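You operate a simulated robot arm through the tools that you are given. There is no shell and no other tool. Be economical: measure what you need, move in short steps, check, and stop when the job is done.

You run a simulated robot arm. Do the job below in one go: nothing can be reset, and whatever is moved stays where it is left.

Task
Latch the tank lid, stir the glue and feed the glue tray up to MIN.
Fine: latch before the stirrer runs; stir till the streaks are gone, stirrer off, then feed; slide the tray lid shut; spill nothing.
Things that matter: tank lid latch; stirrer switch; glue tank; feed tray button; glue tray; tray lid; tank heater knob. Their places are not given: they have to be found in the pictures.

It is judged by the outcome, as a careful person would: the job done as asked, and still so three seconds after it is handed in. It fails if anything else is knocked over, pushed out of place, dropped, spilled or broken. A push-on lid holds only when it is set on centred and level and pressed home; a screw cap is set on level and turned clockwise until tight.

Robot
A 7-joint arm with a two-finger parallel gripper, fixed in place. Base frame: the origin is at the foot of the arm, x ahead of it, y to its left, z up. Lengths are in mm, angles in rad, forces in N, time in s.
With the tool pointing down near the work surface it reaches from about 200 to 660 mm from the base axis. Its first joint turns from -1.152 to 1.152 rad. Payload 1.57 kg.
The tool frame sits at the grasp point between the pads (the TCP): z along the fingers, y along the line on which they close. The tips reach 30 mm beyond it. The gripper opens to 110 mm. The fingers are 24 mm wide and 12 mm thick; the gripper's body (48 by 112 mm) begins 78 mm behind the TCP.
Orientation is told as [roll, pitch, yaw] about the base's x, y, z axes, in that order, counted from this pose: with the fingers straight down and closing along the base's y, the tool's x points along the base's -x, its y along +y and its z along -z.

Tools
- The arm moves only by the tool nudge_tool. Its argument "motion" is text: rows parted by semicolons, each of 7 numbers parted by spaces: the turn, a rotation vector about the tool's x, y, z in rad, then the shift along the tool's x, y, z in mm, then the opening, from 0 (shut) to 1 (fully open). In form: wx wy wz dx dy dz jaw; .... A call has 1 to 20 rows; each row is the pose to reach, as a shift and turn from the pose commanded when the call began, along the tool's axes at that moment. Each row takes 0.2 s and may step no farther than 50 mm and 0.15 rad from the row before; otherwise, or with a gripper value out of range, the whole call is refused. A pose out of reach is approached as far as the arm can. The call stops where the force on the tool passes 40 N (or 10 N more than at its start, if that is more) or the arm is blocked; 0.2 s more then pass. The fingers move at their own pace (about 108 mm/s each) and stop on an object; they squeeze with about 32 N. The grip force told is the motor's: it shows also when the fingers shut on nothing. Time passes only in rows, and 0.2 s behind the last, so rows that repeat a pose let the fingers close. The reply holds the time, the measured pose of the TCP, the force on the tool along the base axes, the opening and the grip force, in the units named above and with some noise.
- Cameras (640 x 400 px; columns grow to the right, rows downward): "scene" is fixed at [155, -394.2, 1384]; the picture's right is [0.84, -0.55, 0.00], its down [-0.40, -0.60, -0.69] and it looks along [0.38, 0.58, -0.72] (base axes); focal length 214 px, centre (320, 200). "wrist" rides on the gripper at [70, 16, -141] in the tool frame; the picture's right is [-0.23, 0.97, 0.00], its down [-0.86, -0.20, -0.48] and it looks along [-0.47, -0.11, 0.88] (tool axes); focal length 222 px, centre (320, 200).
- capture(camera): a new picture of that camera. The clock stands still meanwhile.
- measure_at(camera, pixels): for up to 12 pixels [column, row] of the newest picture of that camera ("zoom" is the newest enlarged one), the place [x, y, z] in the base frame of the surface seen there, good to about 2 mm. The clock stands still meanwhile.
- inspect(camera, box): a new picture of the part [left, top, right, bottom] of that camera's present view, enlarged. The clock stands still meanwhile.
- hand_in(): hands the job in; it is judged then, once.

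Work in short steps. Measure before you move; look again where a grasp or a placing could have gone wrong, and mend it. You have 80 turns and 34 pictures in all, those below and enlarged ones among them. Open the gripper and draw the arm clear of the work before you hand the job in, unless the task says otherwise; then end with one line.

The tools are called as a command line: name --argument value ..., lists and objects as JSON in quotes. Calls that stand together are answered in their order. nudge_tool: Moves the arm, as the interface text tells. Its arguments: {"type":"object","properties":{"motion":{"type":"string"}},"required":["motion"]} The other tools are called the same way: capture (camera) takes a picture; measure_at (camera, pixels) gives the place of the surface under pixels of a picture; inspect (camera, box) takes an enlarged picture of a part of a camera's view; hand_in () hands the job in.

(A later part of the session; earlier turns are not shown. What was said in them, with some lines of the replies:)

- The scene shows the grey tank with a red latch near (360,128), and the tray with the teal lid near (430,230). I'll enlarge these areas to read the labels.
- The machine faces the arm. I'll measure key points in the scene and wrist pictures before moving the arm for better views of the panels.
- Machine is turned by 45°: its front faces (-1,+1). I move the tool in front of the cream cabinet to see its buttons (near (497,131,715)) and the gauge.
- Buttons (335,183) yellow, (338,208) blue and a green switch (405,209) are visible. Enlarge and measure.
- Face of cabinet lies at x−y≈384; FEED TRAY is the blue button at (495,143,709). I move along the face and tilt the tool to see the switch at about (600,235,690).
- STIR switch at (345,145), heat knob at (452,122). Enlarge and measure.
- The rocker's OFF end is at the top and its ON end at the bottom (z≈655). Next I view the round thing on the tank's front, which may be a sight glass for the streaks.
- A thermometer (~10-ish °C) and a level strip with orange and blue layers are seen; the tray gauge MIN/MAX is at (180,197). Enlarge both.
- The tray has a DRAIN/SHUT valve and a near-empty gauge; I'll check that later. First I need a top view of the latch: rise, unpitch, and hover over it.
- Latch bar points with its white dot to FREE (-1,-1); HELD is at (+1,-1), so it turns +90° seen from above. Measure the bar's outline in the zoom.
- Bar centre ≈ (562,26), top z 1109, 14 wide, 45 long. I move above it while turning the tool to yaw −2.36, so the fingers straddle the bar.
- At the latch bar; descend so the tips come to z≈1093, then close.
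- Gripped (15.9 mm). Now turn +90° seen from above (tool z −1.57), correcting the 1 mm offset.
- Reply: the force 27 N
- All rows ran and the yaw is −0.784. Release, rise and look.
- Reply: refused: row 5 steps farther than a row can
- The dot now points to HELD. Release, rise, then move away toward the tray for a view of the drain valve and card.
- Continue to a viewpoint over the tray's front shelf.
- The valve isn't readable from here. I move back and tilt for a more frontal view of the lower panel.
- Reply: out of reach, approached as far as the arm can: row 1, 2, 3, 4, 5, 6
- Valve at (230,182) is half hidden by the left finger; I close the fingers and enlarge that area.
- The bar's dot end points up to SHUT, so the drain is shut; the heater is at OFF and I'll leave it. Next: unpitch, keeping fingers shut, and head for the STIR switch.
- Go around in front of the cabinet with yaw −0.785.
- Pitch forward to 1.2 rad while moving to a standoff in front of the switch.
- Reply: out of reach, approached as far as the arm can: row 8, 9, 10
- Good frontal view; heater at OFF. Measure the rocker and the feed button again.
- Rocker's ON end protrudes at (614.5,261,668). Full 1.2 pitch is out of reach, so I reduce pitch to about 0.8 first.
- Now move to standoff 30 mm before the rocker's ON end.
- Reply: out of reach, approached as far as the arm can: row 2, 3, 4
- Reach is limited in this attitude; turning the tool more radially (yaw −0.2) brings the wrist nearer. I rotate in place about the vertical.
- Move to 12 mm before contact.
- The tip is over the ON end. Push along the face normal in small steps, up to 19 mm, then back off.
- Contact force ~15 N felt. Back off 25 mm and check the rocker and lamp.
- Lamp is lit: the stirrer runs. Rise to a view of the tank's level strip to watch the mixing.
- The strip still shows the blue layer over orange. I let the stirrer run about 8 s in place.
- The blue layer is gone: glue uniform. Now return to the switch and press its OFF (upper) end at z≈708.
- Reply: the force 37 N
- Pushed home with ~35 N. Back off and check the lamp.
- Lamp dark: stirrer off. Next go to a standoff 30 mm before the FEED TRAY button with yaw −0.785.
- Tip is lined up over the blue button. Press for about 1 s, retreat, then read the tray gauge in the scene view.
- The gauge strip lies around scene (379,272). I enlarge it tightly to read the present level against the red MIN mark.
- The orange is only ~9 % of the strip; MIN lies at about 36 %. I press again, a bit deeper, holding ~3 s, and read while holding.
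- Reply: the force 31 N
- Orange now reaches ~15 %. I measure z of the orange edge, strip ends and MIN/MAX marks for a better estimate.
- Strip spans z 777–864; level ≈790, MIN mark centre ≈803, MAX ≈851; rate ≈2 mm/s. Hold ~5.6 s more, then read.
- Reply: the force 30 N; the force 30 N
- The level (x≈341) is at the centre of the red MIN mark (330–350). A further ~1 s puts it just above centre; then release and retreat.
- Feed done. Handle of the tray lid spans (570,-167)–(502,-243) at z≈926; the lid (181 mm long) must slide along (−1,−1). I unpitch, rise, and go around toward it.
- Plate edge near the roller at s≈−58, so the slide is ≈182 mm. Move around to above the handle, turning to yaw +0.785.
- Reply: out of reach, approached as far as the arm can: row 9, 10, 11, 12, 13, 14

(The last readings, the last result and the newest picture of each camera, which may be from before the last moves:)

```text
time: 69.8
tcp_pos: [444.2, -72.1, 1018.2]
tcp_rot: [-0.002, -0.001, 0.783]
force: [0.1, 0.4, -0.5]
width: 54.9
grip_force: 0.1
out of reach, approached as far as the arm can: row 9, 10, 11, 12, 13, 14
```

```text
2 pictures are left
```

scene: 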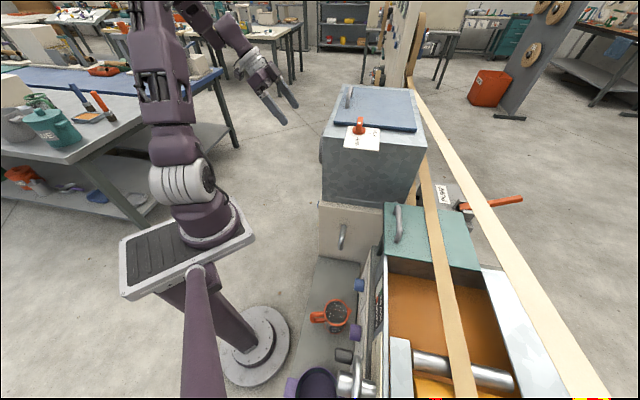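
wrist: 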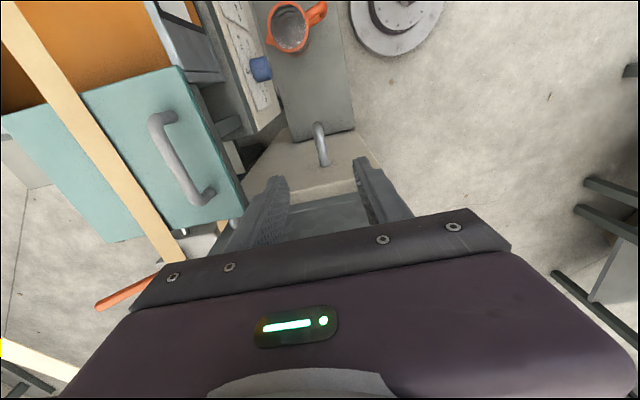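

The wrist limit stops yaw +0.785 here, so I'll use yaw −2.356 instead. First measure the handle in this view.

measure_at --camera "wrist" --pixels '[[158, 128], [168, 150], [176, 166], [184, 182], [195, 200], [172, 118], [178, 68], [232, 200], [122, 180], [95, 150]]'

nudge_tool --motion "0 0 0.145 0 0 -20 0.5; 0 0 0.29 0 0 -40 0.5; 0 0 0.435 0 0 -60 0.5; 0 0 0.58 0 0 -80 0.5; 0 0 0.725 0 0 -100 0.5; 0 0 0.87 0 0 -100 0.5; 0 0 1.015 0 0 -100 0.5; 0 0 1.16 0 0 -100 0.5; 0 0 1.305 0 0 -100 0.5; 0 0 1.45 0 0 -100 0.5; 0 0 1.57 0 0 -100 0.5; 0 0 1.57 0 0 -100 0.5"

```text
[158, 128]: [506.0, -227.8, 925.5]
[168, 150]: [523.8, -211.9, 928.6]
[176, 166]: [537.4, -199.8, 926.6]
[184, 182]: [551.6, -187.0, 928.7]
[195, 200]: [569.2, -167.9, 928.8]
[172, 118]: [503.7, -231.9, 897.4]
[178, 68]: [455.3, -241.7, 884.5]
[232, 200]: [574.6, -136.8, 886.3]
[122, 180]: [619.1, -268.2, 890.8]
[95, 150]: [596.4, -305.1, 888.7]
```

```text
time: 72.4
tcp_pos: [441.9, -74.0, 1115.3]
tcp_rot: [-0.001, 0.001, -0.786]
force: [-0.6, -1.1, 0.1]
width: 55.2
grip_force: 0.1
```

Handle centre ≈ (536,−202), top z 928. Turn to yaw −2.356 while moving above it.

nudge_tool --motion "0 0 0.145 -15 -2 0 0.5; 0 0 0.29 -30 -4 0 0.5; 0 0 0.435 -45 -7 0 0.5; 0 0 0.58 -60 -9 0 0.5; 0 0 0.725 -75 -11 10 0.5; 0 0 0.87 -90 -13 20 0.5; 0 0 1.015 -105 -15 35 0.5; 0 0 1.16 -120 -18 50 0.5; 0 0 1.305 -135 -20 65 0.5; 0 0 1.45 -150 -22 80 0.5; 0 0 1.571 -157 -24 95 0.5; 0 0 1.571 -157 -24 95 0.5"

```text
time: 75.0
tcp_pos: [535.5, -202.5, 1020.7]
tcp_rot: [-0.001, 0.0, -2.358]
force: [-0.6, -0.3, -0.8]
width: 54.8
grip_force: 0.1
```

Aligned. Descend so the tips reach z≈897 and close on the handle.

nudge_tool --motion "0 0 0 0 0 45 0.5; 0 0 0 0 0 80 0.5; 0 0 0 0 0 94 0.5; 0 0 0 0 0 94 0.5; 0 0 0 0 0 94 0; 0 0 0 0 0 94 0; 0 0 0 0 0 94 0; 0 0 0 0 0 94 0"

```text
time: 76.6
tcp_pos: [536.6, -205.7, 926.4]
tcp_rot: [0.01, -0.001, -2.357]
force: [5.8, -5.6, -9.9]
width: 14.0
grip_force: 30.4
stopped in row 7: the force on the tool passed its limit (the readings are from after the stop); the commanded pose is now the measured one
```

Handle gripped (14 mm). Slide the lid along tool −x; first 100 mm.

nudge_tool --motion "0 0 0 -10 0 0 0; 0 0 0 -25 0 0 0; 0 0 0 -40 0 0 0; 0 0 0 -55 0 0 0; 0 0 0 -70 0 0 0; 0 0 0 -85 0 0 0; 0 0 0 -100 0 0 0; 0 0 0 -100 0 0 0"

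```text
time: 78.4
tcp_pos: [466.0, -276.7, 927.4]
tcp_rot: [0.011, 0.0, -2.357]
force: [14.7, -13.9, -3.3]
width: 13.5
grip_force: 29.9
```

Sliding well. Continue with a 1 mm sideways relief, slowing near the end.

nudge_tool --motion "0 0 0 -12 1 0 0; 0 0 0 -25 1 0 0; 0 0 0 -38 1 0 0; 0 0 0 -51 1 0 0; 0 0 0 -63 1 0 0; 0 0 0 -70 1 0 0; 0 0 0 -75 1 0 0; 0 0 0 -79 1 0 0; 0 0 0 -82 1 0 0; 0 0 0 -85 1 0 0; 0 0 0 -88 1 0 0; 0 0 0 -90 1 0 0"

```text
time: 81.0
tcp_pos: [405.0, -338.4, 927.5]
tcp_rot: [0.009, -0.001, -2.356]
force: [23.7, 12.5, 0.1]
width: 13.8
grip_force: 30.8
```

Resistance ~25 N after 187 mm: the lid meets its stop. Release, rise straight up, then look.

nudge_tool --motion "0 0 0 2 0 0 0.5; 0 0 0 2 0 0 0.5; 0 0 0 2 0 0 0.5; 0 0 0 2 0 -40 0.5; 0 0 0 2 0 -85 0.5; 0 0 0 2 0 -130 0.5; 0 0 0 2 0 -175 0.5; 0 0 0 2 0 -220 0.5; 0 0 0 2 0 -220 0.5"

inspect --camera "scene" --box '[320, 180, 576, 340]'

```text
time: 83.0
tcp_pos: [428.5, -339.6, 1152.9]
tcp_rot: [0.009, -0.003, -2.359]
force: [-0.6, -0.3, 0.1]
width: 55.1
grip_force: 0.0
out of reach, approached as far as the arm can: row 4, 5, 6, 7, 8, 9
```

```text
2.50 times, centred on (448, 260) of scene
```

zoom: 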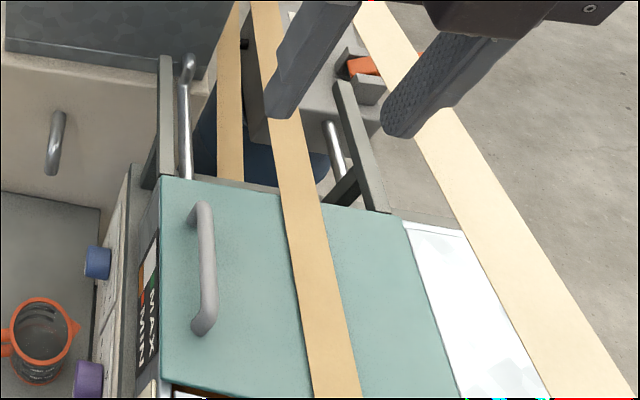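

The lid now covers the tray; a thin dark line appears at its front edge (190,390). Measure edges.

measure_at --camera "zoom" --pixels '[[165, 375], [230, 388], [200, 392], [250, 397], [180, 395], [165, 180], [208, 265], [196, 325], [200, 210], [270, 190], [160, 388]]'

```text
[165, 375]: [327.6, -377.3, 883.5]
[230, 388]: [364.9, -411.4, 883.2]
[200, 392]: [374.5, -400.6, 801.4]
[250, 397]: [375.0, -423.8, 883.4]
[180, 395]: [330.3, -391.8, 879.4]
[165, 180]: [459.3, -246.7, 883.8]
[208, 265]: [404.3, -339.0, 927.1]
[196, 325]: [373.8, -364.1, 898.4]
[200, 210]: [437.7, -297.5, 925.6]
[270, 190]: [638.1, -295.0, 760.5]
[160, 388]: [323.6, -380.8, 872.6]
```

Lid front edge is at s≈−50 with the plate at −58: a narrow gap of maybe 5 mm. To be sure it's fully home, I'll nudge the handle's rear leg with closed fingers; first go above the spot behind it.

nudge_tool --motion "0 0 0 36 -10 0 0; 0 0 0 71.5 -20 0 0; 0 0 0 71.5 -20 45 0; 0 0 0 71.5 -20 90 0; 0 0 0 71.5 -20 135 0; 0 0 0 71.5 -20 135 0"

```text
time: 84.4
tcp_pos: [466.3, -277.2, 1017.3]
tcp_rot: [0.009, -0.001, -2.359]
force: [0.8, -0.1, -0.5]
width: 0.2
grip_force: 20.8
```

In place (s≈189). Descend to z≈929, then push gently along −x in small steps.

nudge_tool --motion "0 0 0 0 0 45 0; 0 0 0 0 0 80 0; 0 0 0 0 0 88 0; 0 0 0 -6 0 88 0; 0 0 0 -10 0 88 0; 0 0 0 -13 0 88 0; 0 0 0 -16 0 88 0; 0 0 0 -18 0 88 0; 0 0 0 -20 0 88 0; 0 0 0 -22 0 88 0"

```text
time: 85.9
tcp_pos: [462.0, -281.5, 929.8]
tcp_rot: [0.011, 0.015, -2.355]
force: [2.8, 4.0, 0.1]
width: 0.1
grip_force: 21.7
stopped in row 7: the force on the tool passed its limit (the readings are from after the stop); the commanded pose is now the measured one
```

The push was met by a firm >40 N stop after contact: the lid is home. Back off, rise, open and draw clear.

nudge_tool --motion "0 0 0 10 0 0 0; 0 0 0 10 0 -45 0; 0 0 0 10 0 -90 0; 0 0 0 10 0 -135 0.5; 0 0 0 10 0 -180 1; 0 0 0 20 -45 -190 1; 0 0 0 35 -90 -200 1; 0 0 0 50 -135 -210 1; 0 0 0 60 -180 -220 1; 0 0 0 60 -180 -220 1"

capture --camera "scene"

```text
time: 88.1
tcp_pos: [429.4, -108.1, 1130.5]
tcp_rot: [0.009, 0.01, -2.356]
force: [-0.3, 0.2, -0.6]
width: 110.1
grip_force: 0.2
out of reach, approached as far as the arm can: row 7, 8, 9, 10
```

```text
0 pictures are left
```

scene: 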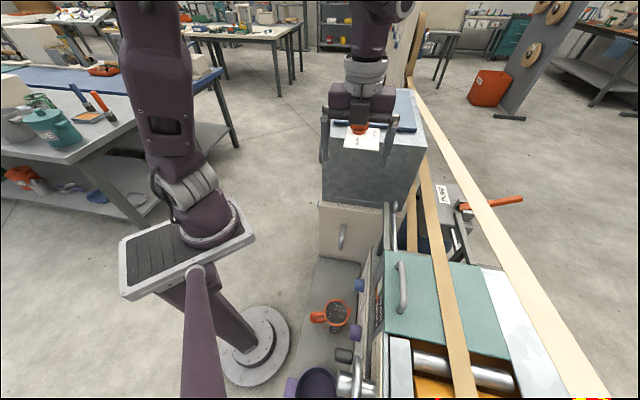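

The lid covers the tray up to the roller plate, the latch is at HELD, the stirrer is off, the level is at MIN and the arm is clear of everything. Handing in.

hand_in

```text
The job is handed in.
```

I latched the tank lid, stirred the glue until the blue layer in the level strip was gone, and switched the stirrer off. I then fed the tray to just above the centre of the MIN mark, going by the reading about 1 s before I released the button, and slid the tray lid to its stop. The lid's front edge measured about 5 mm short of the roller plate, but it would not move further under a push of over 40 N; I saw no spills, and the heater stayed at OFF.
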